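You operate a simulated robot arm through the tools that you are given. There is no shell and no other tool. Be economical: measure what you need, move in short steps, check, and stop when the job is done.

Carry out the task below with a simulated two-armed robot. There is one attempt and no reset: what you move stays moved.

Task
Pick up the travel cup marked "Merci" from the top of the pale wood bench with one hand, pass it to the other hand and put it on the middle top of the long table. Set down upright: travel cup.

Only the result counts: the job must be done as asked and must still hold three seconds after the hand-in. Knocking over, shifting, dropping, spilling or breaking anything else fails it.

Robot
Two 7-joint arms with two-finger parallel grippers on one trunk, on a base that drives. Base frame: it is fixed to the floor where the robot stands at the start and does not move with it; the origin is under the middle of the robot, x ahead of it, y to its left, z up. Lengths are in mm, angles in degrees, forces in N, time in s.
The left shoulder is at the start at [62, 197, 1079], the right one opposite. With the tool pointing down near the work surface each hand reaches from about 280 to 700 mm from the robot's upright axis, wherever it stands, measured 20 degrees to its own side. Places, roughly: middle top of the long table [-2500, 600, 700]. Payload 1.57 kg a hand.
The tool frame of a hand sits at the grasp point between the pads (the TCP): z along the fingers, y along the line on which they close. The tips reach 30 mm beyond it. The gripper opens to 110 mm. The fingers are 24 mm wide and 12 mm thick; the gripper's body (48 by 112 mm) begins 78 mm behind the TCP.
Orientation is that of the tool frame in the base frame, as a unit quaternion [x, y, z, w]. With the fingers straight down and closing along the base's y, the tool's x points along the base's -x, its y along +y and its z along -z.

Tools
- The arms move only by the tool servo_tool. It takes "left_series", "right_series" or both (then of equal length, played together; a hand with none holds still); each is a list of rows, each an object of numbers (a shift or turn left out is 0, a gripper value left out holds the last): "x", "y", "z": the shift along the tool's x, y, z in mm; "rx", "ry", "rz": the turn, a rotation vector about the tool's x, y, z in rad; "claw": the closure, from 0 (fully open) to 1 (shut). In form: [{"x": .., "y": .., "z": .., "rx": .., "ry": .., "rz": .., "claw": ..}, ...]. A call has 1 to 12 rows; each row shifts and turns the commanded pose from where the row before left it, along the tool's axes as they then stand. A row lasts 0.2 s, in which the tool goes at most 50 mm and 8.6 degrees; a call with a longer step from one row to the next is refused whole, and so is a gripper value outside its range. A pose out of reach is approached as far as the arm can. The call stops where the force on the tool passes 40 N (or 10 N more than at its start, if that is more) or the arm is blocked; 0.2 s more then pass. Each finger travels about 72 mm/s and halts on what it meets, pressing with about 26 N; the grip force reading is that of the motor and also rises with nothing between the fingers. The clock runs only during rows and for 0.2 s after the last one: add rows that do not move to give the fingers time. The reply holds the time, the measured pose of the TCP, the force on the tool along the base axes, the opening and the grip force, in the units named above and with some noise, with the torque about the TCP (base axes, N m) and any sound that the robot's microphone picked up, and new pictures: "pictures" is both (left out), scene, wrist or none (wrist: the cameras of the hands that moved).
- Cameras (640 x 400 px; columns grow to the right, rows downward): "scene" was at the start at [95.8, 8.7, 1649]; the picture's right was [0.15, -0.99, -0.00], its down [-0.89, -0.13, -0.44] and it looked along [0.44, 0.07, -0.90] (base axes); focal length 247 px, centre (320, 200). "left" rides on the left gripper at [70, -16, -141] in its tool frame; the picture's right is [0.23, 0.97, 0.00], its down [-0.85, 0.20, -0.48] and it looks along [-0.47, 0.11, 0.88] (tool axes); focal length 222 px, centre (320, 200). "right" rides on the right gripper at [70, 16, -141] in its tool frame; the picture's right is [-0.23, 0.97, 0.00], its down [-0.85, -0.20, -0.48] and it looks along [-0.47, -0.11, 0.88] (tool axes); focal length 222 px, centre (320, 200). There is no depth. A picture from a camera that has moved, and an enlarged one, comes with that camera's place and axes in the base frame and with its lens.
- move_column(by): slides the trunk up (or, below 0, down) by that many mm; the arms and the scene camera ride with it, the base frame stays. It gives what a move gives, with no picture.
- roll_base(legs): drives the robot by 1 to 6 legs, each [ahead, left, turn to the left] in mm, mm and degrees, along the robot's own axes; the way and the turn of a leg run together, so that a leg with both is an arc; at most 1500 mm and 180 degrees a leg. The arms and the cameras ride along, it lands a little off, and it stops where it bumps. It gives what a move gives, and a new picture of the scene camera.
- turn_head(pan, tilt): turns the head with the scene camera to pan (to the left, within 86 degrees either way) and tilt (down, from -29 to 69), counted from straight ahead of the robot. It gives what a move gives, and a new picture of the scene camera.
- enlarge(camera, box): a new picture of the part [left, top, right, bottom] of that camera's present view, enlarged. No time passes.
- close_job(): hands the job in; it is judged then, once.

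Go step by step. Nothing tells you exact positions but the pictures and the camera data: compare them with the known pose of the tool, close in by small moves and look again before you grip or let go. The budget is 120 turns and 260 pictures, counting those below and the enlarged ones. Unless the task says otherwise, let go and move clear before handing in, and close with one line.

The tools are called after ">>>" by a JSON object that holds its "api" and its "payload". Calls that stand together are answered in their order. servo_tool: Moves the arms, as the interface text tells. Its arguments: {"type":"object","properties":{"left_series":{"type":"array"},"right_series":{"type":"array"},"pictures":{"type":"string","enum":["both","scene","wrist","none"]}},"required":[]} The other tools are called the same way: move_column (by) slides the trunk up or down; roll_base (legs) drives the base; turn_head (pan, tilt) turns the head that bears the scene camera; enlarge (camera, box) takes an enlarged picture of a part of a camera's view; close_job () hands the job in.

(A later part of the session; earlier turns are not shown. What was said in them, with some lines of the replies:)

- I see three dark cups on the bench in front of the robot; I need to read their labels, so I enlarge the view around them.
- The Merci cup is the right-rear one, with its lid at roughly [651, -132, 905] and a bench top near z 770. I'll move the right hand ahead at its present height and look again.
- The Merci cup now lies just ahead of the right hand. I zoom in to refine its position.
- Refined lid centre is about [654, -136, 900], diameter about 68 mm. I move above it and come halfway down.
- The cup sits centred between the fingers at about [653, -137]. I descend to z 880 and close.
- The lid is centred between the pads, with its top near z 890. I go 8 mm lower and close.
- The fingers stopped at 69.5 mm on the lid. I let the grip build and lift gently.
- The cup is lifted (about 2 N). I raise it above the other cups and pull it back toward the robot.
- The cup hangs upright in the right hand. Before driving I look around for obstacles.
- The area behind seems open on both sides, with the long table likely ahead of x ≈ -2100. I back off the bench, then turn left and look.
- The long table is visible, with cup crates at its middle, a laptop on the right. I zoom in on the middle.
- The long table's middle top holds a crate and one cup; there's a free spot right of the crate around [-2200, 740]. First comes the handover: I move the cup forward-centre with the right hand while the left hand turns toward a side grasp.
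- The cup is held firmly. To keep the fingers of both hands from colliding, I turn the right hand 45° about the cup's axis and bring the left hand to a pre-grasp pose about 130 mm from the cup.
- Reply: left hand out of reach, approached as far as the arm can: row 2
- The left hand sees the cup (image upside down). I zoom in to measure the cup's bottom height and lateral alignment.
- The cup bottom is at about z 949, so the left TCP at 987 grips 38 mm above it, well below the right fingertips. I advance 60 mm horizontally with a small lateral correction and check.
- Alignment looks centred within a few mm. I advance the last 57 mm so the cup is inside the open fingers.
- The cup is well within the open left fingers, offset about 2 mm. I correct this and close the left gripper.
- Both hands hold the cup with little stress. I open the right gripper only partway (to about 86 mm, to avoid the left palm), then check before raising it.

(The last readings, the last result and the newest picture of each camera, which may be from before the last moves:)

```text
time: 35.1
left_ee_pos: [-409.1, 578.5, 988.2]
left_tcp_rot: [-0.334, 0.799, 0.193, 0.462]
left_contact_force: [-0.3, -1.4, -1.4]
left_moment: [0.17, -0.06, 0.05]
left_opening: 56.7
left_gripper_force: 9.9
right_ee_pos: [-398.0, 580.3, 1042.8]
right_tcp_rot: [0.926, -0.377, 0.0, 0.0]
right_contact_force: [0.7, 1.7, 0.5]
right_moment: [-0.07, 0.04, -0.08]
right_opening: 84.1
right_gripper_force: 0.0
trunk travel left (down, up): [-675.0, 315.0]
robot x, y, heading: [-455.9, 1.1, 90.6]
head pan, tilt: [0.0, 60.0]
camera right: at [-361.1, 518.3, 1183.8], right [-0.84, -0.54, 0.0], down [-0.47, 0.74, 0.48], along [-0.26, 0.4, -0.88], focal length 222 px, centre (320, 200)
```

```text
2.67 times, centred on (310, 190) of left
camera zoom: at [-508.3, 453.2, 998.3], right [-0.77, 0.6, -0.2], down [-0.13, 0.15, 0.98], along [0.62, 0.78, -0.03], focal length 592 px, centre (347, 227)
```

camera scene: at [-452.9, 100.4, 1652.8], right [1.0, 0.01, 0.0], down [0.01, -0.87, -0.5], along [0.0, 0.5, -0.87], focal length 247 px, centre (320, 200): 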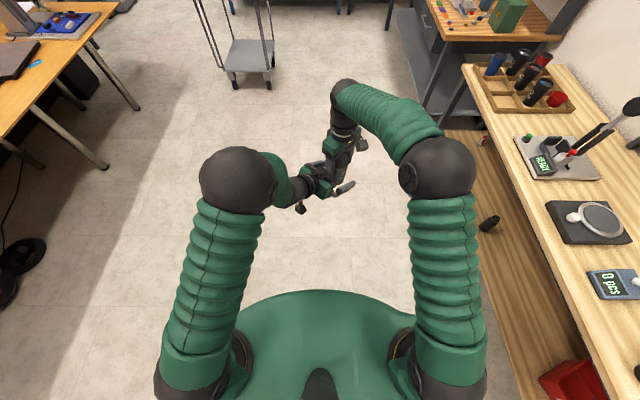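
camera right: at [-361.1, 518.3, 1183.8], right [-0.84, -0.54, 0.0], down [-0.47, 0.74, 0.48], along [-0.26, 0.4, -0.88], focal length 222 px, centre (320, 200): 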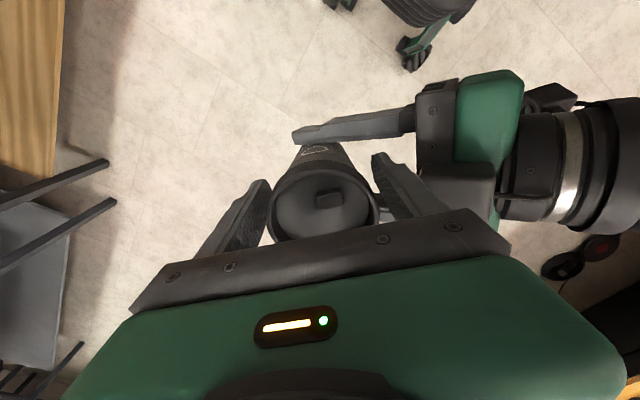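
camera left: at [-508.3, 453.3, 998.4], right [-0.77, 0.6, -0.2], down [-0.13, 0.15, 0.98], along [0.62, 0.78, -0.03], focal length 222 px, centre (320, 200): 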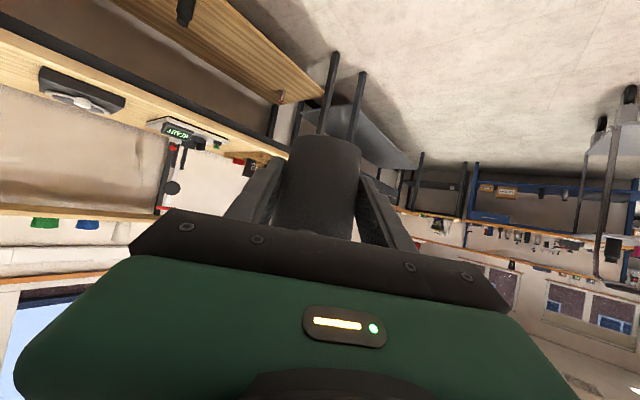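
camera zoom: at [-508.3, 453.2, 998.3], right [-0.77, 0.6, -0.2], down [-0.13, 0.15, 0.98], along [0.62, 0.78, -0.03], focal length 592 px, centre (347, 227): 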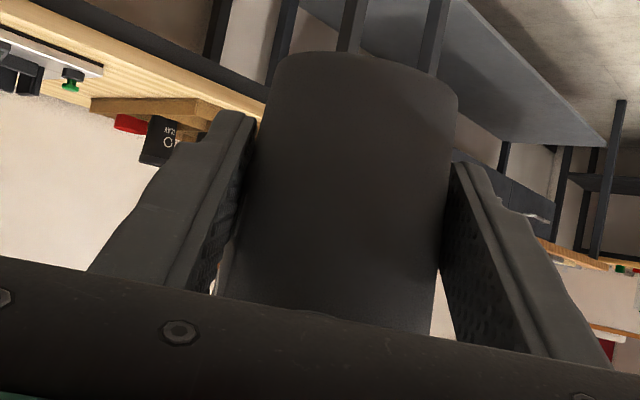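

The left hand alone holds the cup, with the right fingers free on both sides. I raise the right hand straight up and clear.

>>> {"api": "servo_tool", "payload": {"right_series": [{"z": -8}, {"z": -15}, {"z": -25}, {"z": -30}, {"z": -30}, {"z": -30}, {}]}}

```text
time: 36.7
left_ee_pos: [-408.4, 578.0, 989.0]
left_tcp_rot: [-0.334, 0.799, 0.193, 0.462]
left_contact_force: [-0.7, -0.3, -0.2]
left_moment: [-0.01, 0.0, 0.03]
left_opening: 57.0
left_gripper_force: 9.8
right_ee_pos: [-398.5, 583.4, 1179.6]
right_tcp_rot: [0.926, -0.378, 0.0, -0.001]
right_contact_force: [-0.2, -0.2, 0.2]
right_moment: [0.03, -0.02, -0.03]
right_opening: 85.6
right_gripper_force: 0.0
trunk travel left (down, up): [-675.0, 315.0]
robot x, y, heading: [-450.9, -2.4, 90.4]
head pan, tilt: [0.0, 60.0]
camera scene: at [-452.9, 100.6, 1652.8], right [1.0, 0.01, 0.0], down [0.01, -0.87, -0.5], along [0.0, 0.5, -0.87], focal length 247 px, centre (320, 200)
camera right: at [-360.9, 521.0, 1322.3], right [-0.84, -0.54, 0.0], down [-0.47, 0.74, 0.48], along [-0.26, 0.4, -0.88], focal length 222 px, centre (320, 200)
```

scene: 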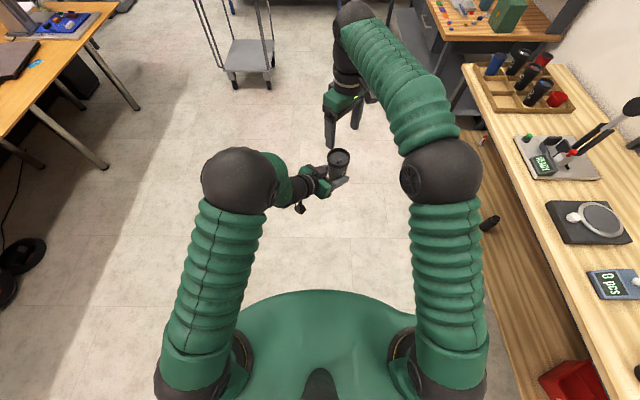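
right: 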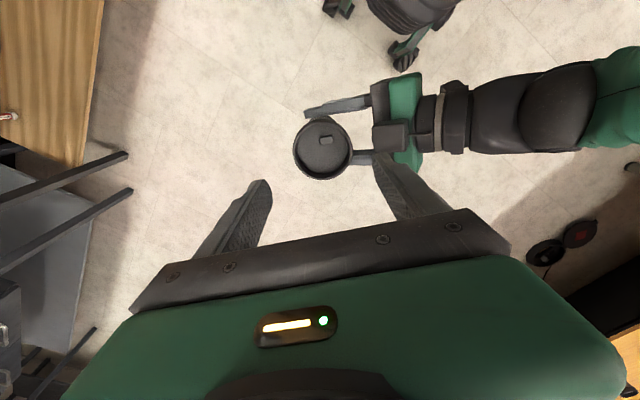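

The handover is done. I retract the right hand, turn to face the long table and drive partway toward it.

>>> {"api": "servo_tool", "payload": {"right_series": [{"x": 41, "y": 6}, {"x": 41, "y": 6}, {"x": 41, "y": 6}, {"x": 41, "y": 6}, {"x": 41, "y": 6}, {"x": 40, "y": 6}, {}], "pictures": "none"}}

>>> {"api": "turn_head", "payload": {"pan": 0, "tilt": 35}}

>>> {"api": "roll_base", "payload": {"legs": [[0, 0, 90], [700, 0, 0], [0, -687, 0]]}}

```text
time: 38.3
left_ee_pos: [-408.2, 578.2, 988.8]
left_tcp_rot: [-0.334, 0.799, 0.193, 0.462]
left_contact_force: [-0.2, 0.7, 0.3]
left_moment: [0.01, 0.03, -0.02]
left_opening: 56.6
left_gripper_force: 9.9
right_ee_pos: [-246.6, 384.9, 1180.5]
right_tcp_rot: [0.926, -0.377, 0.0, 0.001]
right_contact_force: [0.0, 0.2, -0.7]
right_moment: [-0.03, 0.0, 0.03]
right_opening: 85.7
right_gripper_force: 0.0
trunk travel left (down, up): [-675.0, 315.0]
robot x, y, heading: [-453.3, 5.3, 90.6]
head pan, tilt: [0.0, 60.0]
```

```text
time: 39.2
left_ee_pos: [-408.6, 576.7, 987.8]
left_tcp_rot: [-0.334, 0.799, 0.194, 0.462]
left_contact_force: [0.2, 0.0, 0.6]
left_moment: [-0.04, 0.01, 0.0]
left_opening: 57.0
left_gripper_force: 9.8
right_ee_pos: [-246.6, 384.7, 1180.8]
right_tcp_rot: [0.926, -0.378, 0.0, 0.0]
right_contact_force: [0.9, -0.1, -0.3]
right_moment: [-0.03, 0.0, -0.03]
right_opening: 85.9
right_gripper_force: 0.1
trunk travel left (down, up): [-675.0, 315.0]
robot x, y, heading: [-454.0, -5.2, 90.6]
head pan, tilt: [0.0, 35.0]
camera scene: at [-452.4, 120.4, 1687.1], right [1.0, 0.01, 0.0], down [0.0, -0.58, -0.82], along [-0.01, 0.82, -0.58], focal length 247 px, centre (320, 200)
```

scene: 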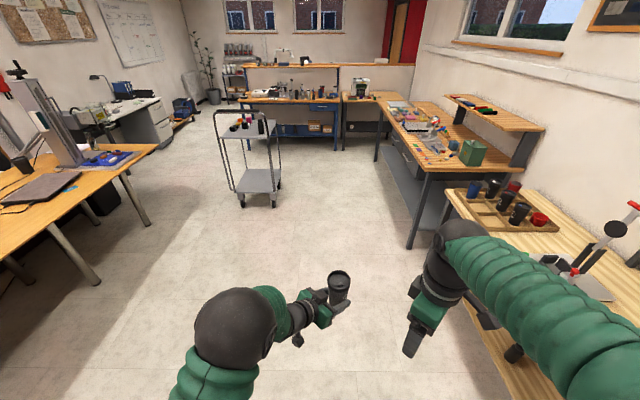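

```text
time: 50.2
left_ee_pos: [-1737.8, 704.5, 987.9]
left_tcp_rot: [0.803, -0.321, -0.466, -0.187]
left_contact_force: [0.4, -0.1, -1.1]
left_moment: [0.02, -0.02, 0.02]
left_opening: 56.9
left_gripper_force: 9.6
right_ee_pos: [-1545.6, 867.0, 1181.2]
right_tcp_rot: [0.919, 0.395, 0.0, -0.001]
right_contact_force: [0.1, 0.4, 0.4]
right_moment: [0.02, 0.02, 0.01]
right_opening: 85.8
right_gripper_force: 0.1
trunk travel left (down, up): [-675.0, 315.0]
robot x, y, heading: [-1157.7, 673.6, -178.5]
head pan, tilt: [0.0, 35.0]
camera scene: at [-1278.5, 662.7, 1687.1], right [-0.02, 1.0, 0.0], down [0.58, 0.02, -0.82], along [-0.82, -0.02, -0.58], focal length 247 px, centre (320, 200)
```

scene: 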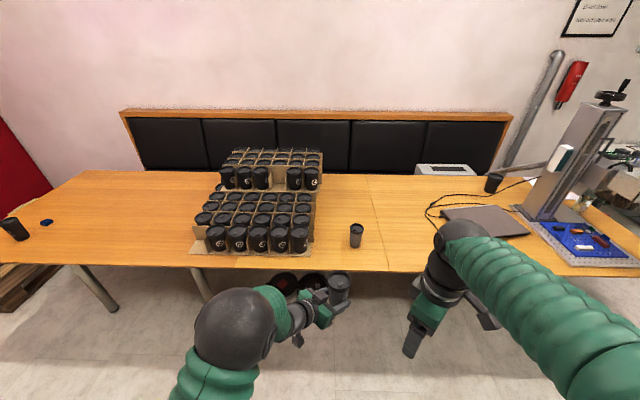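

I'm facing the table now. I zoom to find the seams of the middle top and the free spot.

>>> {"api": "enlarge", "payload": {"camera": "scene", "box": [150, 140, 450, 300]}}

>>> {"api": "enlarge", "payload": {"camera": "scene", "box": [290, 170, 450, 280]}}

```text
2.13 times, centred on (300, 220) of scene
camera zoom: at [-1278.5, 662.7, 1687.1], right [-0.02, 1.0, 0.0], down [0.58, 0.02, -0.82], along [-0.82, -0.02, -0.58], focal length 528 px, centre (363, 157)
```

zoom: 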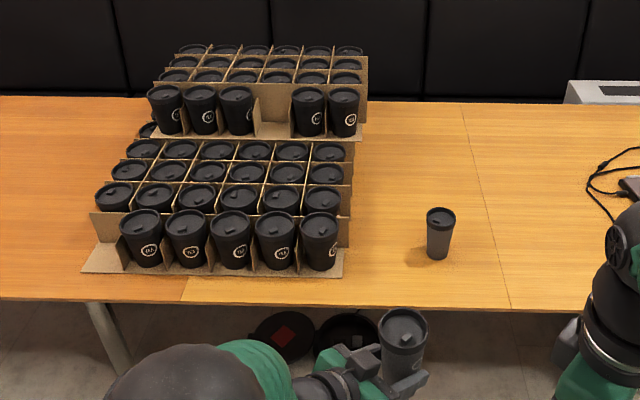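

```text
3.64 times, centred on (370, 225) of scene
camera zoom: at [-1278.5, 662.7, 1687.1], right [-0.02, 1.0, 0.0], down [0.58, 0.02, -0.82], along [-0.82, -0.02, -0.58], focal length 899 px, centre (138, 109)
```

zoom: 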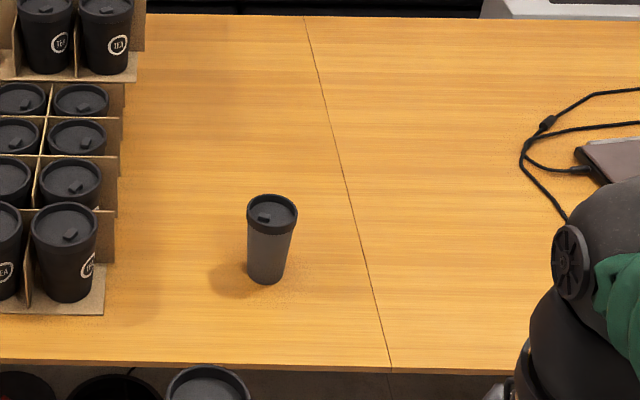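

The middle top runs from y 221 to 986, with its front edge at x ≈ -2093. The crate's corner is at [-2169, 594] and the other cup at [-2244, 832], so I aim for [-2160, 725] and drive there at height.

>>> {"api": "roll_base", "payload": {"legs": [[300, -20, 0], [110, 0, 0]]}}

>>> {"api": "turn_head", "payload": {"pan": 0, "tilt": 60}}

```text
time: 53.1
left_ee_pos: [-2144.3, 718.7, 988.8]
left_tcp_rot: [0.803, -0.323, -0.464, -0.186]
left_contact_force: [-0.3, 0.4, -1.4]
left_moment: [0.0, -0.02, -0.01]
left_opening: 57.0
left_gripper_force: 9.6
right_ee_pos: [-1953.2, 881.5, 1182.3]
right_tcp_rot: [0.919, 0.395, -0.001, 0.0]
right_contact_force: [-0.8, 0.2, 0.4]
right_moment: [-0.03, -0.03, 0.0]
right_opening: 85.8
right_gripper_force: 0.0
trunk travel left (down, up): [-675.0, 315.0]
robot x, y, heading: [-1568.0, 682.5, -178.8]
head pan, tilt: [0.0, 35.0]
camera scene: at [-1685.8, 679.2, 1687.3], right [-0.02, 1.0, 0.0], down [0.57, 0.01, -0.82], along [-0.82, -0.02, -0.57], focal length 247 px, centre (320, 200)
```

scene: 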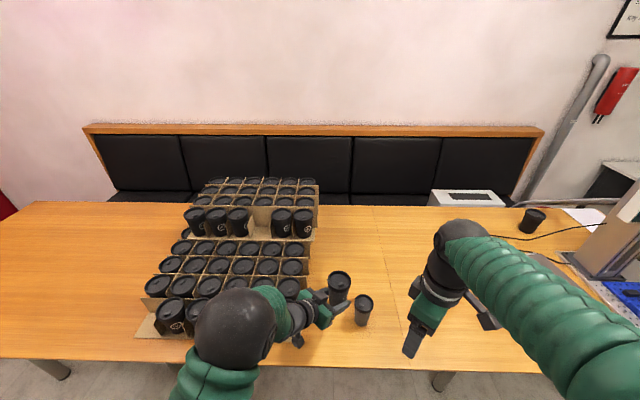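

```text
time: 54.0
left_ee_pos: [-2145.7, 718.1, 987.7]
left_tcp_rot: [0.804, -0.322, -0.465, -0.185]
left_contact_force: [-0.6, -0.7, -1.7]
left_moment: [-0.02, -0.02, -0.01]
left_opening: 56.8
left_gripper_force: 10.7
right_ee_pos: [-1955.1, 881.4, 1181.1]
right_tcp_rot: [0.919, 0.395, 0.0, 0.0]
right_contact_force: [-0.1, -0.3, -0.2]
right_moment: [0.0, 0.0, 0.03]
right_opening: 85.9
right_gripper_force: 0.1
trunk travel left (down, up): [-675.0, 315.0]
robot x, y, heading: [-1567.4, 680.7, -178.6]
head pan, tilt: [0.0, 60.0]
camera scene: at [-1668.4, 679.5, 1652.8], right [-0.02, 1.0, 0.0], down [0.87, 0.02, -0.5], along [-0.5, -0.01, -0.87], focal length 247 px, centre (320, 200)
```

scene: 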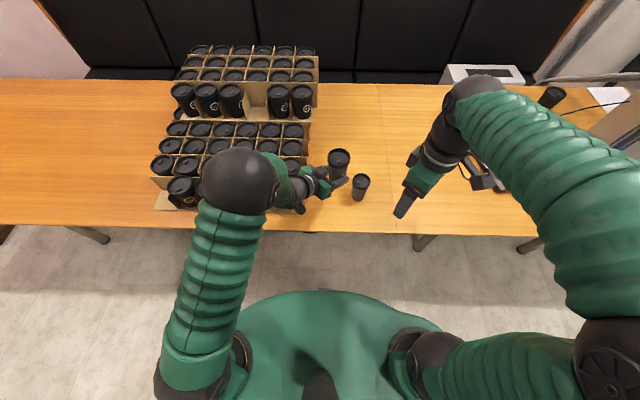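

Cup is over the table. I zoom to verify surrounding positions before lowering.

>>> {"api": "enlarge", "payload": {"camera": "scene", "box": [240, 130, 420, 240]}}

>>> {"api": "enlarge", "payload": {"camera": "left", "box": [0, 0, 640, 400]}}

```text
3.56 times, centred on (330, 185) of scene
camera zoom: at [-1668.4, 679.5, 1652.8], right [-0.02, 1.0, 0.0], down [0.87, 0.02, -0.5], along [-0.5, -0.01, -0.87], focal length 879 px, centre (284, 253)
```

zoom: 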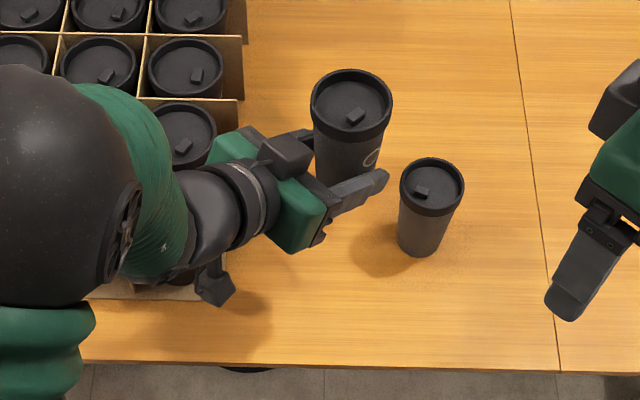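

```text
1.00 times, centred on (320, 200) of left (not enlarged: the box is as wide or as high as the picture)
camera zoom: at [-2021.6, 620.2, 998.4], right [-0.59, -0.78, -0.2], down [-0.15, -0.13, 0.98], along [-0.79, 0.61, -0.03], focal length 222 px, centre (320, 200)
```

zoom: 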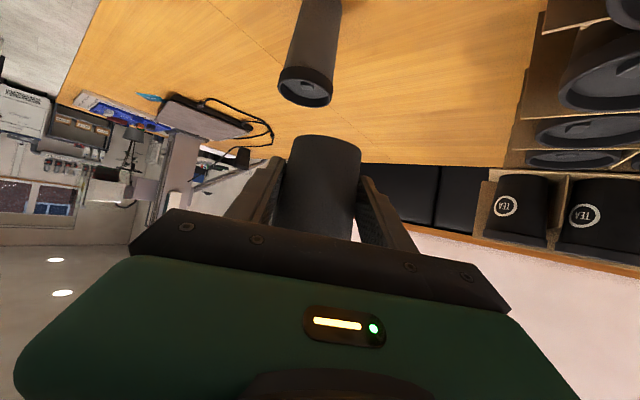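

The table top seems nearer z 730. I pull the cup back 25 mm for clearance from the crate and lower the trunk 160 mm, then check.

>>> {"api": "servo_tool", "payload": {"left_series": [{"x": 8.8, "y": -17.7, "z": -15.3}, {}], "pictures": "none"}}

>>> {"api": "move_column", "payload": {"by": -160}}

>>> {"api": "enlarge", "payload": {"camera": "scene", "box": [200, 130, 440, 280]}}

>>> {"api": "enlarge", "payload": {"camera": "left", "box": [0, 0, 640, 400]}}

```text
time: 54.6
left_ee_pos: [-2120.7, 718.9, 986.9]
left_tcp_rot: [0.804, -0.322, -0.464, -0.185]
left_contact_force: [-0.3, -0.7, -1.8]
left_moment: [0.03, 0.0, -0.04]
left_opening: 56.6
left_gripper_force: 9.5
right_ee_pos: [-1954.9, 880.7, 1181.4]
right_tcp_rot: [0.919, 0.395, 0.0, 0.0]
right_contact_force: [-0.1, -0.9, 0.7]
right_moment: [0.0, -0.02, 0.02]
right_opening: 85.6
right_gripper_force: 0.0
trunk travel left (down, up): [-675.0, 315.0]
robot x, y, heading: [-1569.0, 682.6, -178.3]
head pan, tilt: [0.0, 60.0]
```

```text
time: 56.4
left_ee_pos: [-2120.0, 718.5, 828.3]
left_tcp_rot: [0.803, -0.322, -0.466, -0.186]
left_contact_force: [-0.6, -0.3, -2.1]
left_moment: [0.01, 0.0, -0.01]
left_opening: 57.0
left_gripper_force: 10.0
right_ee_pos: [-1953.7, 880.6, 1021.2]
right_tcp_rot: [0.919, 0.395, -0.001, 0.0]
right_contact_force: [0.8, 0.8, -0.3]
right_moment: [0.01, 0.01, -0.01]
right_opening: 85.7
right_gripper_force: 0.0
trunk travel left (down, up): [-515.0, 475.0]
robot x, y, heading: [-1566.5, 683.4, -178.7]
head pan, tilt: [0.0, 60.0]
```

```text
2.67 times, centred on (320, 205) of scene
camera zoom: at [-1666.5, 679.4, 1492.9], right [-0.02, 1.0, 0.0], down [0.87, 0.02, -0.5], along [-0.5, -0.01, -0.87], focal length 659 px, centre (320, 187)
```

zoom: 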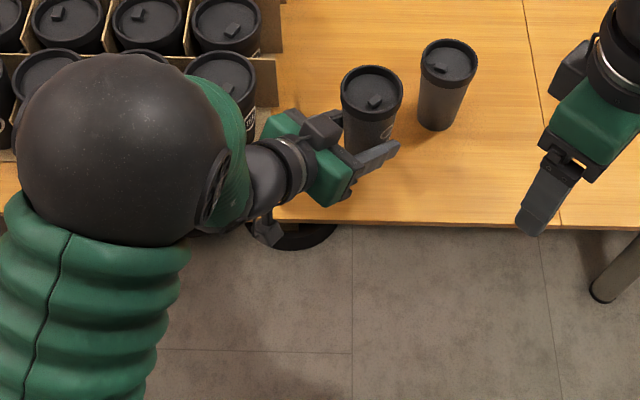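

```text
1.00 times, centred on (320, 200) of left (not enlarged: the box is as wide or as high as the picture)
camera zoom: at [-1995.2, 621.2, 838.8], right [-0.59, -0.78, -0.2], down [-0.15, -0.13, 0.98], along [-0.79, 0.61, -0.03], focal length 222 px, centre (320, 200)
```

zoom: 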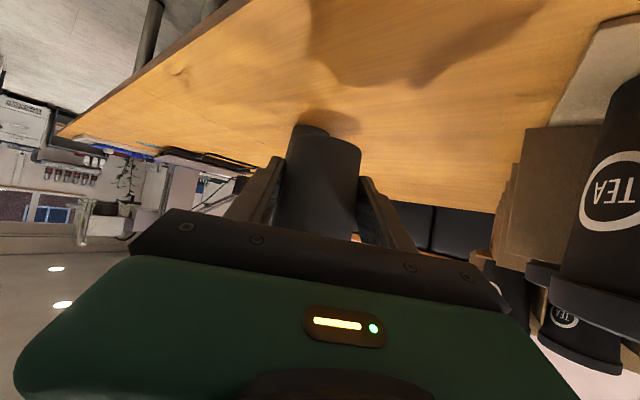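

The cup is clear of the crate and neighbour. I lower it with the arm in small steps, watching the force.

>>> {"api": "servo_tool", "payload": {"left_series": [{"x": 10.4, "z": 6}, {"x": 10.4, "z": 6}, {"x": 6.93, "z": 4}, {"x": 3.46, "z": 2}, {"x": 3.46, "z": 2}, {"x": 3.46, "z": 2}, {}]}}

```text
time: 58.0
left_ee_pos: [-2125.5, 711.4, 791.5]
left_tcp_rot: [0.803, -0.314, -0.472, -0.182]
left_contact_force: [0.2, 0.0, -1.3]
left_moment: [-0.01, 0.02, 0.03]
left_opening: 56.9
left_gripper_force: 9.4
right_ee_pos: [-1952.9, 881.2, 1022.1]
right_tcp_rot: [0.919, 0.395, -0.001, 0.0]
right_contact_force: [0.5, 0.3, 0.3]
right_moment: [-0.01, -0.01, 0.02]
right_opening: 85.6
right_gripper_force: 0.0
trunk travel left (down, up): [-515.0, 475.0]
robot x, y, heading: [-1567.8, 684.1, -178.5]
head pan, tilt: [0.0, 60.0]
camera scene: at [-1666.7, 679.5, 1494.1], right [-0.02, 1.0, 0.0], down [0.87, 0.02, -0.5], along [-0.5, -0.01, -0.87], focal length 247 px, centre (320, 200)
camera left: at [-1999.9, 615.8, 800.2], right [-0.58, -0.79, -0.19], down [-0.13, -0.14, 0.98], along [-0.8, 0.59, -0.02], focal length 222 px, centre (320, 200)
```

scene: 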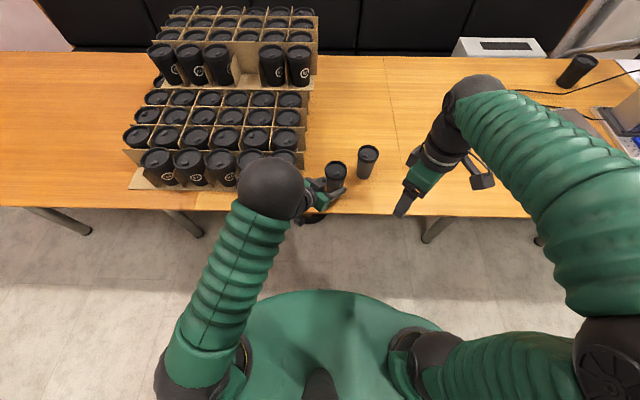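
left: 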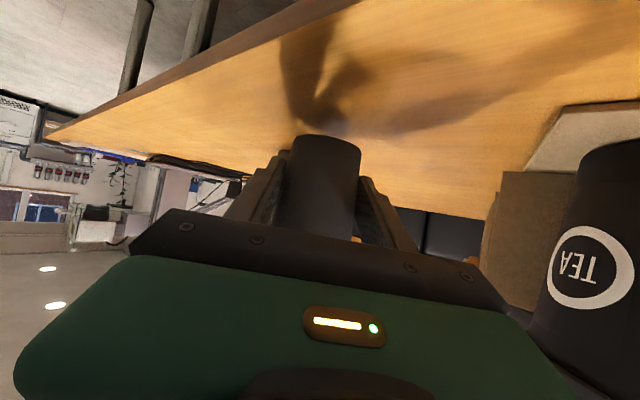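

The arm is near a joint limit low down (slight drift), so I undo that and lower with the trunk instead.

>>> {"api": "servo_tool", "payload": {"left_series": [{"x": -12.7, "z": -7.33}, {"x": -12.7, "z": -7.33}, {"x": -12.71, "z": -7.34}, {}], "pictures": "none"}}

>>> {"api": "move_column", "payload": {"by": -45}}

>>> {"api": "enlarge", "payload": {"camera": "left", "box": [0, 0, 640, 400]}}

>>> {"api": "enlarge", "payload": {"camera": "scene", "box": [230, 110, 430, 260]}}

```text
time: 59.2
left_ee_pos: [-2135.2, 674.7, 821.1]
left_tcp_rot: [0.821, -0.292, -0.464, -0.161]
left_contact_force: [0.2, -0.1, -2.1]
left_moment: [0.01, -0.01, -0.02]
left_opening: 57.0
left_gripper_force: 10.2
right_ee_pos: [-1953.6, 881.0, 1023.2]
right_tcp_rot: [0.919, 0.395, -0.001, 0.001]
right_contact_force: [0.2, 0.5, -0.4]
right_moment: [0.0, -0.01, 0.0]
right_opening: 85.7
right_gripper_force: 0.0
trunk travel left (down, up): [-515.0, 475.0]
robot x, y, heading: [-1570.1, 678.5, -178.3]
head pan, tilt: [0.0, 60.0]
stopped in row 4 (left hand): the arm was blocked; the commanded pose is now the measured one
```

```text
time: 60.1
left_ee_pos: [-2134.9, 678.3, 778.6]
left_tcp_rot: [0.817, -0.293, -0.468, -0.164]
left_contact_force: [-0.7, 0.6, -2.0]
left_moment: [-0.01, 0.0, -0.03]
left_opening: 57.0
left_gripper_force: 9.8
right_ee_pos: [-1952.6, 881.2, 976.1]
right_tcp_rot: [0.919, 0.394, -0.001, 0.001]
right_contact_force: [0.4, -0.7, 0.2]
right_moment: [0.0, 0.01, -0.01]
right_opening: 85.6
right_gripper_force: 0.1
trunk travel left (down, up): [-470.0, 520.0]
robot x, y, heading: [-1562.7, 681.8, -179.1]
head pan, tilt: [0.0, 60.0]
```

```text
1.00 times, centred on (320, 200) of left (not enlarged: the box is as wide or as high as the picture)
camera zoom: at [-2003.5, 591.1, 790.4], right [-0.53, -0.83, -0.19], down [-0.14, -0.14, 0.98], along [-0.84, 0.54, -0.04], focal length 222 px, centre (320, 200)
```

zoom: 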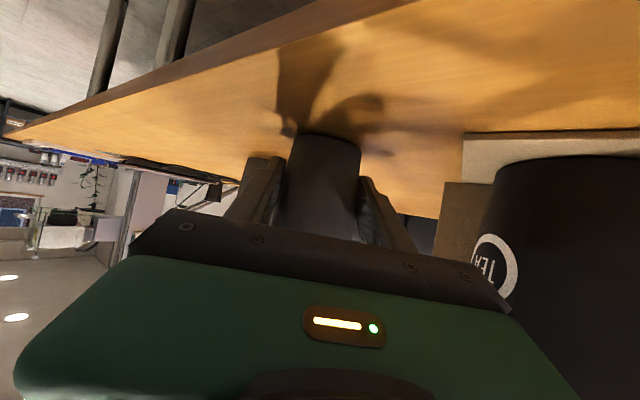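

```text
2.67 times, centred on (330, 185) of scene
camera zoom: at [-1666.1, 679.4, 1447.5], right [-0.02, 1.0, 0.0], down [0.87, 0.02, -0.5], along [-0.5, -0.01, -0.87], focal length 659 px, centre (293, 240)
```

zoom: 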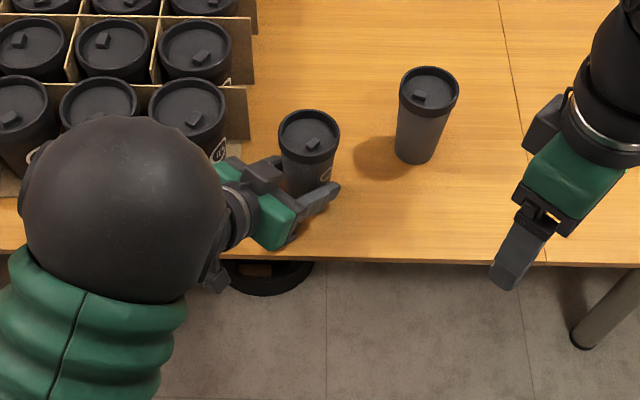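

The arm slipped sideways (elbow limit), bringing the hand close to the crate, but the cup remains upright. I shift the whole base 50 mm to the right, away from the crate.

>>> {"api": "roll_base", "payload": {"legs": [[0, -50, 0]]}}

>>> {"api": "enlarge", "payload": {"camera": "scene", "box": [200, 100, 440, 280]}}

>>> {"api": "enlarge", "payload": {"camera": "left", "box": [0, 0, 640, 400]}}

```text
time: 61.0
left_ee_pos: [-2134.7, 707.9, 775.9]
left_tcp_rot: [0.817, -0.288, -0.47, -0.17]
left_contact_force: [-0.7, -0.5, 7.0]
left_moment: [0.14, 0.08, -0.2]
left_opening: 56.5
left_gripper_force: 9.8
right_ee_pos: [-1953.8, 907.9, 981.4]
right_tcp_rot: [0.918, 0.397, 0.003, -0.008]
right_contact_force: [0.6, -0.7, 0.3]
right_moment: [0.14, -0.03, 0.01]
right_opening: 86.0
right_gripper_force: 0.0
trunk travel left (down, up): [-470.0, 520.0]
robot x, y, heading: [-1567.1, 731.4, -178.5]
head pan, tilt: [0.0, 60.0]
camera scene: at [-1664.9, 701.3, 1447.4], right [-0.03, 1.0, 0.02], down [0.87, 0.03, -0.5], along [-0.5, 0.0, -0.87], focal length 247 px, centre (320, 200)
```

scene: 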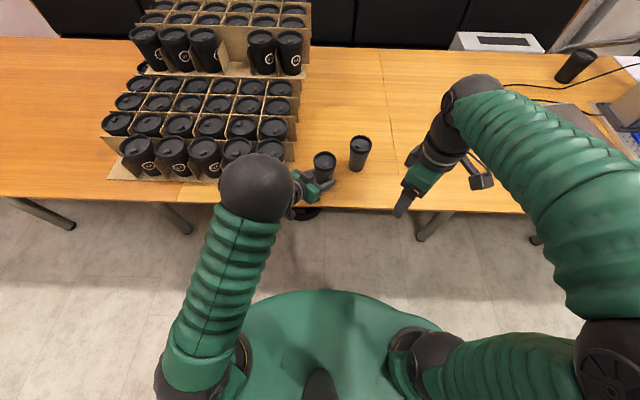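

```text
2.22 times, centred on (320, 190) of scene
camera zoom: at [-1664.9, 701.3, 1447.4], right [-0.03, 1.0, 0.02], down [0.87, 0.03, -0.5], along [-0.5, 0.0, -0.87], focal length 550 px, centre (320, 222)
```

zoom: 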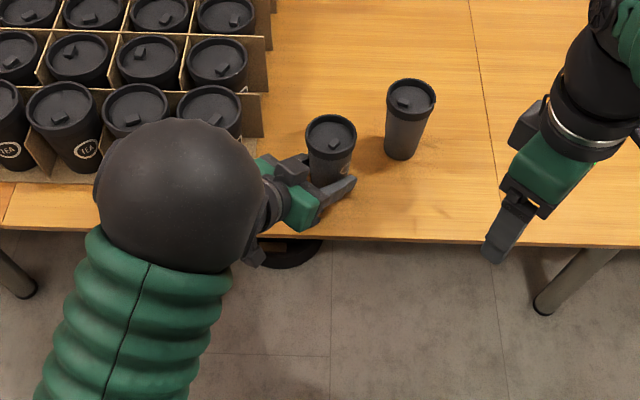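

```text
1.00 times, centred on (320, 200) of left (not enlarged: the box is as wide or as high as the picture)
camera zoom: at [-2003.0, 620.6, 786.7], right [-0.52, -0.83, -0.2], down [-0.14, -0.15, 0.98], along [-0.84, 0.54, -0.04], focal length 222 px, centre (320, 200)
```

zoom: 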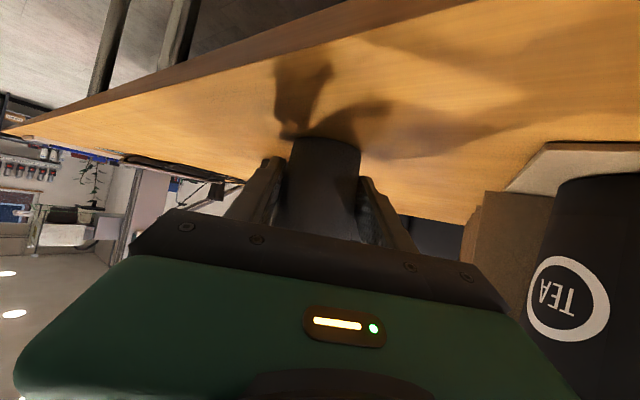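

The left hand now feels 7 N upward, so the cup may be touching the table near z 737. I let things settle and re-read.

>>> {"api": "servo_tool", "payload": {"left_series": [{}, {}, {}]}}

```text
time: 61.8
left_ee_pos: [-2136.8, 713.3, 776.3]
left_tcp_rot: [0.819, -0.289, -0.468, -0.163]
left_contact_force: [0.6, -3.5, 4.6]
left_moment: [0.11, 0.29, 0.07]
left_opening: 56.3
left_gripper_force: 9.8
right_ee_pos: [-1953.8, 917.6, 978.3]
right_tcp_rot: [0.917, 0.398, -0.001, -0.004]
right_contact_force: [-0.5, 0.8, 0.7]
right_moment: [0.04, -0.02, 0.0]
right_opening: 85.7
right_gripper_force: 0.0
trunk travel left (down, up): [-470.0, 520.0]
robot x, y, heading: [-1569.7, 724.0, -178.5]
head pan, tilt: [0.0, 60.0]
camera scene: at [-1666.5, 715.9, 1447.7], right [-0.03, 1.0, 0.0], down [0.87, 0.03, -0.5], along [-0.5, -0.01, -0.87], focal length 247 px, centre (320, 200)
camera left: at [-2003.5, 626.1, 787.8], right [-0.52, -0.83, -0.19], down [-0.14, -0.14, 0.98], along [-0.84, 0.54, -0.05], focal length 222 px, centre (320, 200)
```

scene: 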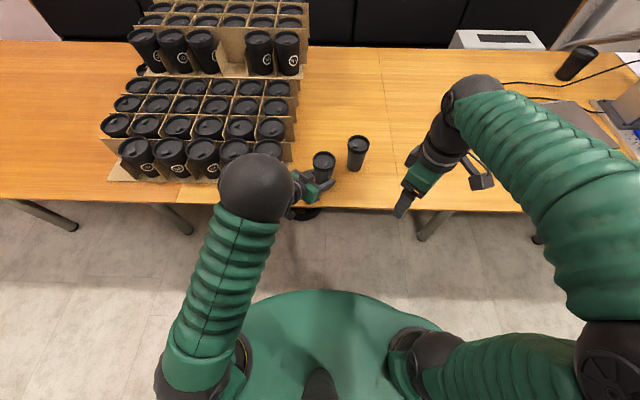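
left: 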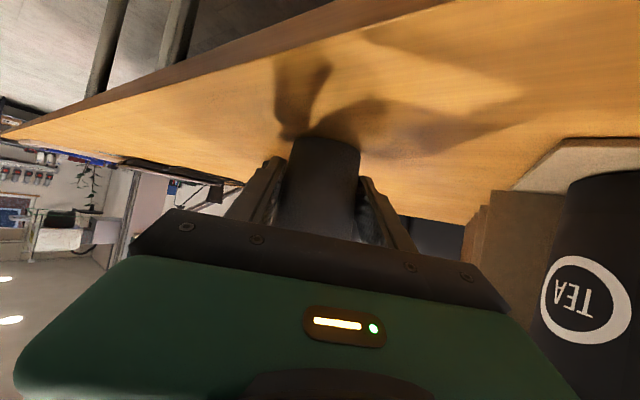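

The cup's bottom is dragging lightly on the table. I raise the trunk 8 mm to release side load, then inspect.

>>> {"api": "move_column", "payload": {"by": 8}}

>>> {"api": "enlarge", "payload": {"camera": "left", "box": [200, 90, 440, 240]}}

>>> {"api": "enlarge", "payload": {"camera": "scene", "box": [270, 120, 400, 220]}}

```text
time: 62.4
left_ee_pos: [-2136.8, 717.0, 783.6]
left_tcp_rot: [0.82, -0.29, -0.467, -0.162]
left_contact_force: [0.3, -0.8, -1.8]
left_moment: [0.02, 0.0, 0.0]
left_opening: 56.3
left_gripper_force: 10.4
right_ee_pos: [-1953.7, 921.9, 985.7]
right_tcp_rot: [0.918, 0.397, -0.001, -0.002]
right_contact_force: [0.8, -0.4, 0.6]
right_moment: [0.01, 0.04, -0.02]
right_opening: 86.0
right_gripper_force: 0.0
trunk travel left (down, up): [-478.0, 512.0]
robot x, y, heading: [-1569.7, 724.7, -178.1]
head pan, tilt: [0.0, 60.0]
```

```text
2.67 times, centred on (320, 165) of left
camera zoom: at [-2003.4, 630.0, 795.7], right [-0.52, -0.83, -0.19], down [-0.14, -0.13, 0.98], along [-0.84, 0.54, -0.05], focal length 592 px, centre (320, 293)
```

zoom: 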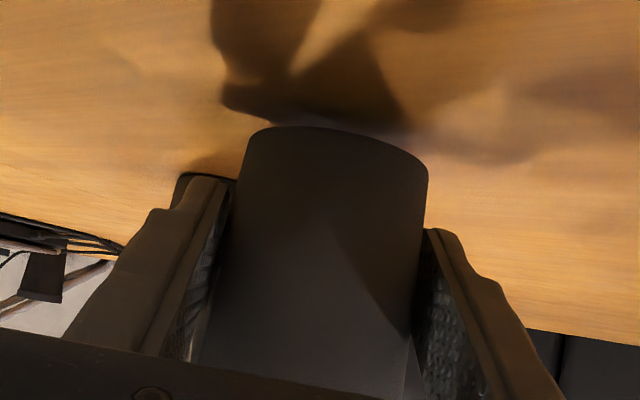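

```text
4.00 times, centred on (335, 170) of scene
camera zoom: at [-1667.3, 722.8, 1455.9], right [-0.03, 1.0, 0.0], down [0.87, 0.02, -0.5], along [-0.5, -0.01, -0.87], focal length 989 px, centre (260, 320)
```

zoom: 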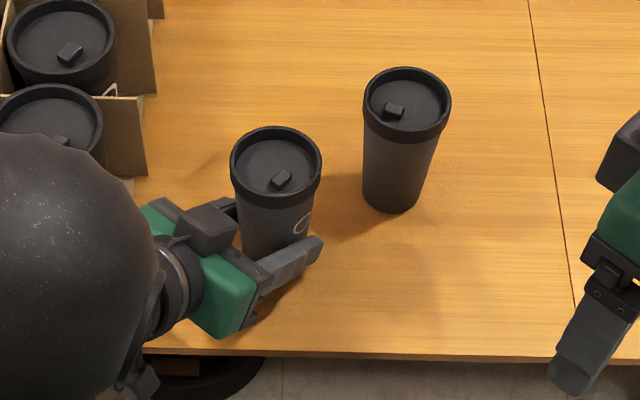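

The cup is unmoved in the grip and upright, sitting a few mm above the table with clear space around. I lower it gently until contact.

>>> {"api": "move_column", "payload": {"by": -6}}

>>> {"api": "move_column", "payload": {"by": -1.5}}

```text
time: 62.9
left_ee_pos: [-2135.6, 721.8, 781.5]
left_tcp_rot: [0.818, -0.291, -0.469, -0.163]
left_contact_force: [-0.8, 0.5, -1.2]
left_moment: [-0.05, 0.0, 0.02]
left_opening: 56.5
left_gripper_force: 10.1
right_ee_pos: [-1954.6, 925.1, 981.1]
right_tcp_rot: [0.918, 0.397, -0.002, 0.0]
right_contact_force: [0.8, 0.3, 0.0]
right_moment: [0.01, -0.02, 0.05]
right_opening: 85.8
right_gripper_force: 0.0
trunk travel left (down, up): [-472.0, 518.0]
robot x, y, heading: [-1571.6, 726.6, -178.5]
head pan, tilt: [0.0, 60.0]
```

```text
time: 63.4
left_ee_pos: [-2135.7, 718.2, 776.3]
left_tcp_rot: [0.819, -0.29, -0.467, -0.162]
left_contact_force: [0.9, 1.0, -2.1]
left_moment: [0.0, -0.05, 0.01]
left_opening: 56.4
left_gripper_force: 9.8
right_ee_pos: [-1954.3, 923.0, 977.1]
right_tcp_rot: [0.918, 0.397, -0.001, -0.001]
right_contact_force: [-0.8, 1.0, 0.6]
right_moment: [-0.01, 0.02, 0.01]
right_opening: 85.8
right_gripper_force: 0.1
trunk travel left (down, up): [-471.0, 520.0]
robot x, y, heading: [-1569.7, 727.3, -178.6]
head pan, tilt: [0.0, 60.0]
```

No contact yet; I continue in 2 mm steps.

>>> {"api": "move_column", "payload": {"by": -2}}

>>> {"api": "move_column", "payload": {"by": -2}}

```text
time: 63.9
left_ee_pos: [-2136.9, 717.5, 776.2]
left_tcp_rot: [0.819, -0.29, -0.468, -0.162]
left_contact_force: [0.4, -2.1, 6.1]
left_moment: [0.15, 0.14, -0.02]
left_opening: 56.3
left_gripper_force: 9.6
right_ee_pos: [-1953.3, 923.8, 976.1]
right_tcp_rot: [0.918, 0.397, -0.002, -0.001]
right_contact_force: [0.4, 0.1, -0.2]
right_moment: [0.01, 0.03, -0.02]
right_opening: 85.8
right_gripper_force: 0.0
trunk travel left (down, up): [-468.0, 522.0]
robot x, y, heading: [-1565.8, 725.3, -178.4]
head pan, tilt: [0.0, 60.0]
```

```text
time: 64.5
left_ee_pos: [-2136.3, 718.8, 773.7]
left_tcp_rot: [0.818, -0.291, -0.468, -0.163]
left_contact_force: [-1.3, -1.6, 8.3]
left_moment: [0.04, 0.09, 0.02]
left_opening: 56.3
left_gripper_force: 9.7
right_ee_pos: [-1953.4, 923.2, 974.2]
right_tcp_rot: [0.918, 0.398, -0.001, -0.002]
right_contact_force: [-0.5, 0.0, -0.7]
right_moment: [0.0, 0.02, 0.0]
right_opening: 86.0
right_gripper_force: 0.1
trunk travel left (down, up): [-466.0, 524.0]
robot x, y, heading: [-1568.0, 731.1, -178.5]
head pan, tilt: [0.0, 60.0]
```

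Contact is firm (about 8 N, cup upright). I open the left fingers.

>>> {"api": "servo_tool", "payload": {"left_series": [{"claw": 0.4}, {"claw": 0.2}, {"claw": 0.0}, {"claw": 0.0}, {"claw": 0.0}, {}]}}

>>> {"api": "enlarge", "payload": {"camera": "scene", "box": [250, 110, 410, 220]}}

```text
time: 65.8
left_ee_pos: [-2135.6, 718.2, 770.6]
left_tcp_rot: [0.82, -0.29, -0.467, -0.161]
left_contact_force: [0.6, 0.0, 0.4]
left_moment: [0.0, 0.01, 0.02]
left_opening: 110.0
left_gripper_force: 0.1
right_ee_pos: [-1954.3, 923.4, 973.8]
right_tcp_rot: [0.918, 0.398, -0.001, -0.001]
right_contact_force: [0.3, 0.3, 0.5]
right_moment: [-0.01, 0.01, 0.0]
right_opening: 85.5
right_gripper_force: 0.1
trunk travel left (down, up): [-466.0, 524.0]
robot x, y, heading: [-1565.0, 727.4, -178.4]
head pan, tilt: [0.0, 60.0]
camera scene: at [-1667.4, 724.8, 1444.1], right [-0.03, 1.0, 0.0], down [0.87, 0.02, -0.5], along [-0.5, -0.01, -0.87], focal length 247 px, centre (320, 200)
camera left: at [-2003.8, 631.7, 784.2], right [-0.52, -0.83, -0.19], down [-0.14, -0.13, 0.98], along [-0.84, 0.54, -0.05], focal length 222 px, centre (320, 200)
```

scene: 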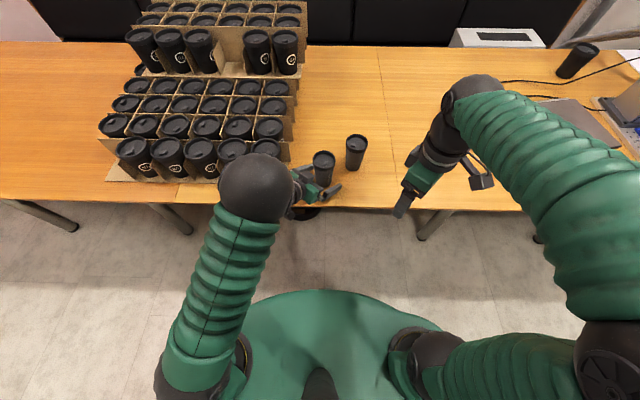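
left: 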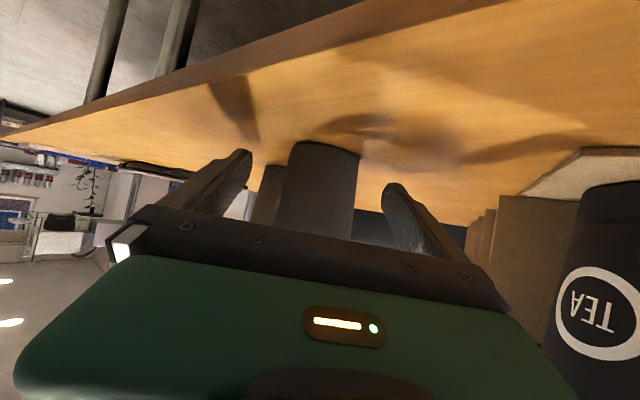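

```text
3.64 times, centred on (330, 165) of scene
camera zoom: at [-1667.4, 724.8, 1444.1], right [-0.03, 1.0, 0.0], down [0.87, 0.02, -0.5], along [-0.5, -0.01, -0.87], focal length 899 px, centre (284, 327)
```

zoom: 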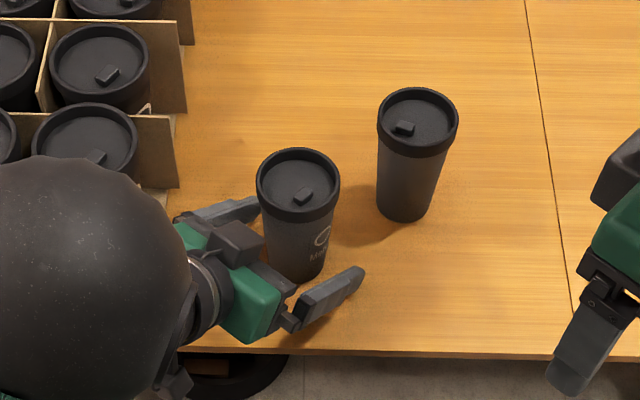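

The cup stands free and upright. I back the open hand away along its own pointing direction by driving the base diagonally.

>>> {"api": "roll_base", "payload": {"legs": [[-42, 35, 0], [-50, 42, 0]]}}

>>> {"api": "enlarge", "payload": {"camera": "scene", "box": [250, 90, 430, 210]}}

```text
time: 67.4
left_ee_pos: [-2042.5, 658.3, 772.9]
left_tcp_rot: [0.82, -0.295, -0.465, -0.156]
left_contact_force: [0.5, 2.6, 1.2]
left_moment: [-0.14, -0.02, 0.15]
left_opening: 109.8
left_gripper_force: 0.0
right_ee_pos: [-1859.0, 868.2, 971.5]
right_tcp_rot: [0.918, 0.396, -0.005, 0.006]
right_contact_force: [1.2, 0.0, 0.4]
right_moment: [-0.03, 0.0, 0.0]
right_opening: 85.9
right_gripper_force: 0.1
trunk travel left (down, up): [-466.0, 524.0]
robot x, y, heading: [-1477.0, 653.0, -178.9]
head pan, tilt: [0.0, 60.0]
camera scene: at [-1573.1, 674.4, 1444.3], right [-0.02, 1.0, -0.02], down [0.87, 0.01, -0.5], along [-0.5, -0.03, -0.87], focal length 247 px, centre (320, 200)
```

scene: 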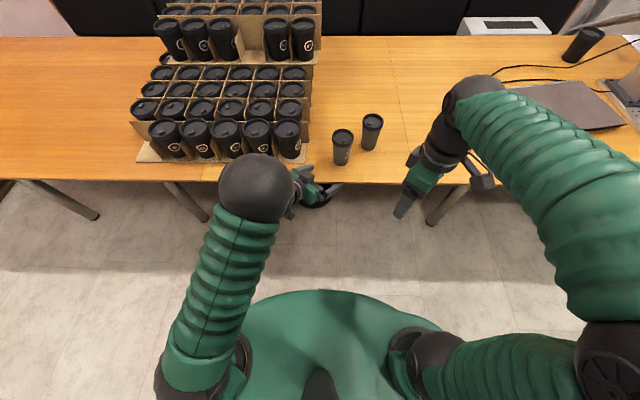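

```text
3.33 times, centred on (340, 150) of scene
camera zoom: at [-1573.1, 674.4, 1444.3], right [-0.02, 1.0, -0.02], down [0.87, 0.01, -0.5], along [-0.5, -0.03, -0.87], focal length 824 px, centre (253, 367)
```

zoom: 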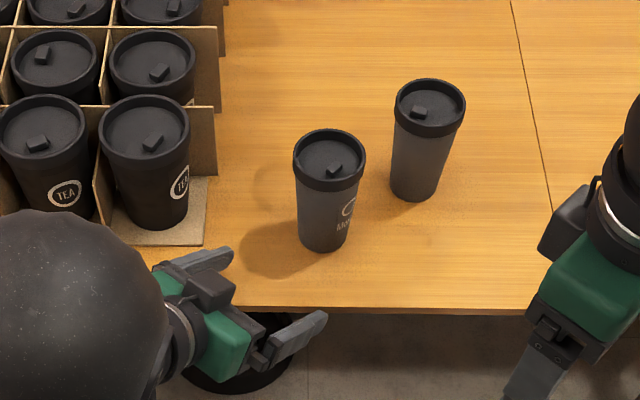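

The cup stands upright and clear. I back straight away from the table, also drifting right to stay clear of the crate.

>>> {"api": "roll_base", "payload": {"legs": [[-200, -20, 0]]}}

>>> {"api": "enlarge", "payload": {"camera": "scene", "box": [180, 60, 420, 200]}}

```text
time: 69.0
left_ee_pos: [-1843.8, 671.8, 772.5]
left_tcp_rot: [0.82, -0.29, -0.467, -0.159]
left_contact_force: [-0.2, 0.6, -0.8]
left_moment: [0.01, -0.01, 0.0]
left_opening: 109.8
left_gripper_force: 0.1
right_ee_pos: [-1659.2, 881.3, 974.3]
right_tcp_rot: [0.919, 0.395, -0.002, 0.0]
right_contact_force: [0.1, 0.3, -0.1]
right_moment: [0.0, 0.05, -0.01]
right_opening: 85.7
right_gripper_force: 0.1
trunk travel left (down, up): [-466.0, 524.0]
robot x, y, heading: [-1277.8, 677.8, -178.4]
head pan, tilt: [0.0, 60.0]
camera scene: at [-1375.4, 680.6, 1444.6], right [-0.02, 1.0, 0.0], down [0.87, 0.02, -0.5], along [-0.5, -0.01, -0.87], focal length 247 px, centre (320, 200)
```

scene: 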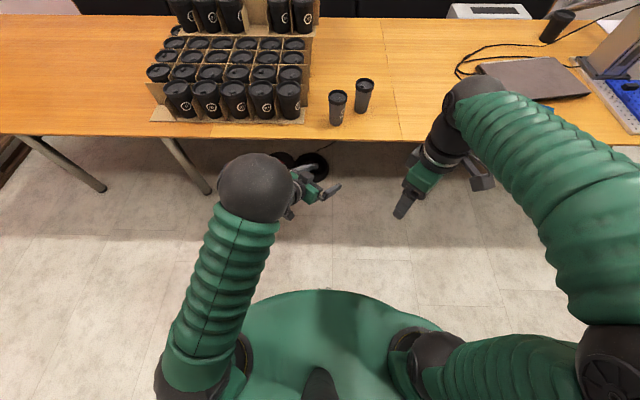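

```text
2.67 times, centred on (300, 130) of scene
camera zoom: at [-1375.4, 680.6, 1444.6], right [-0.02, 1.0, 0.0], down [0.87, 0.02, -0.5], along [-0.5, -0.01, -0.87], focal length 659 px, centre (373, 387)
```

zoom: 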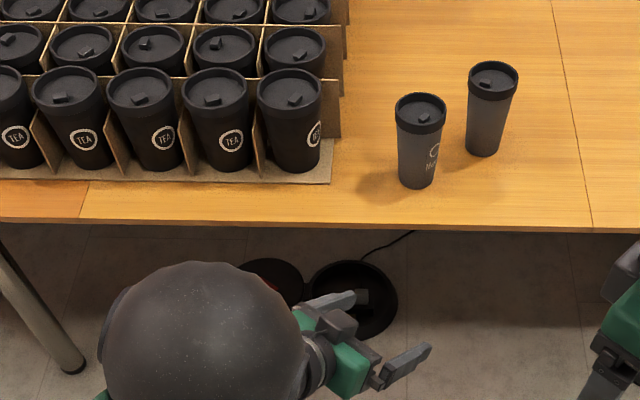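

The Merci cup stands upright on the middle top between the seams. The crate and the other cup look undisturbed, and both hands are clear, so I hand in.

>>> {"api": "close_job", "payload": {}}

```text
The job is handed in.
```

The travel cup marked "Merci" was passed from the right hand to the left in the air. It now stands upright on the middle top of the long table, with both hands clear and the job handed in.
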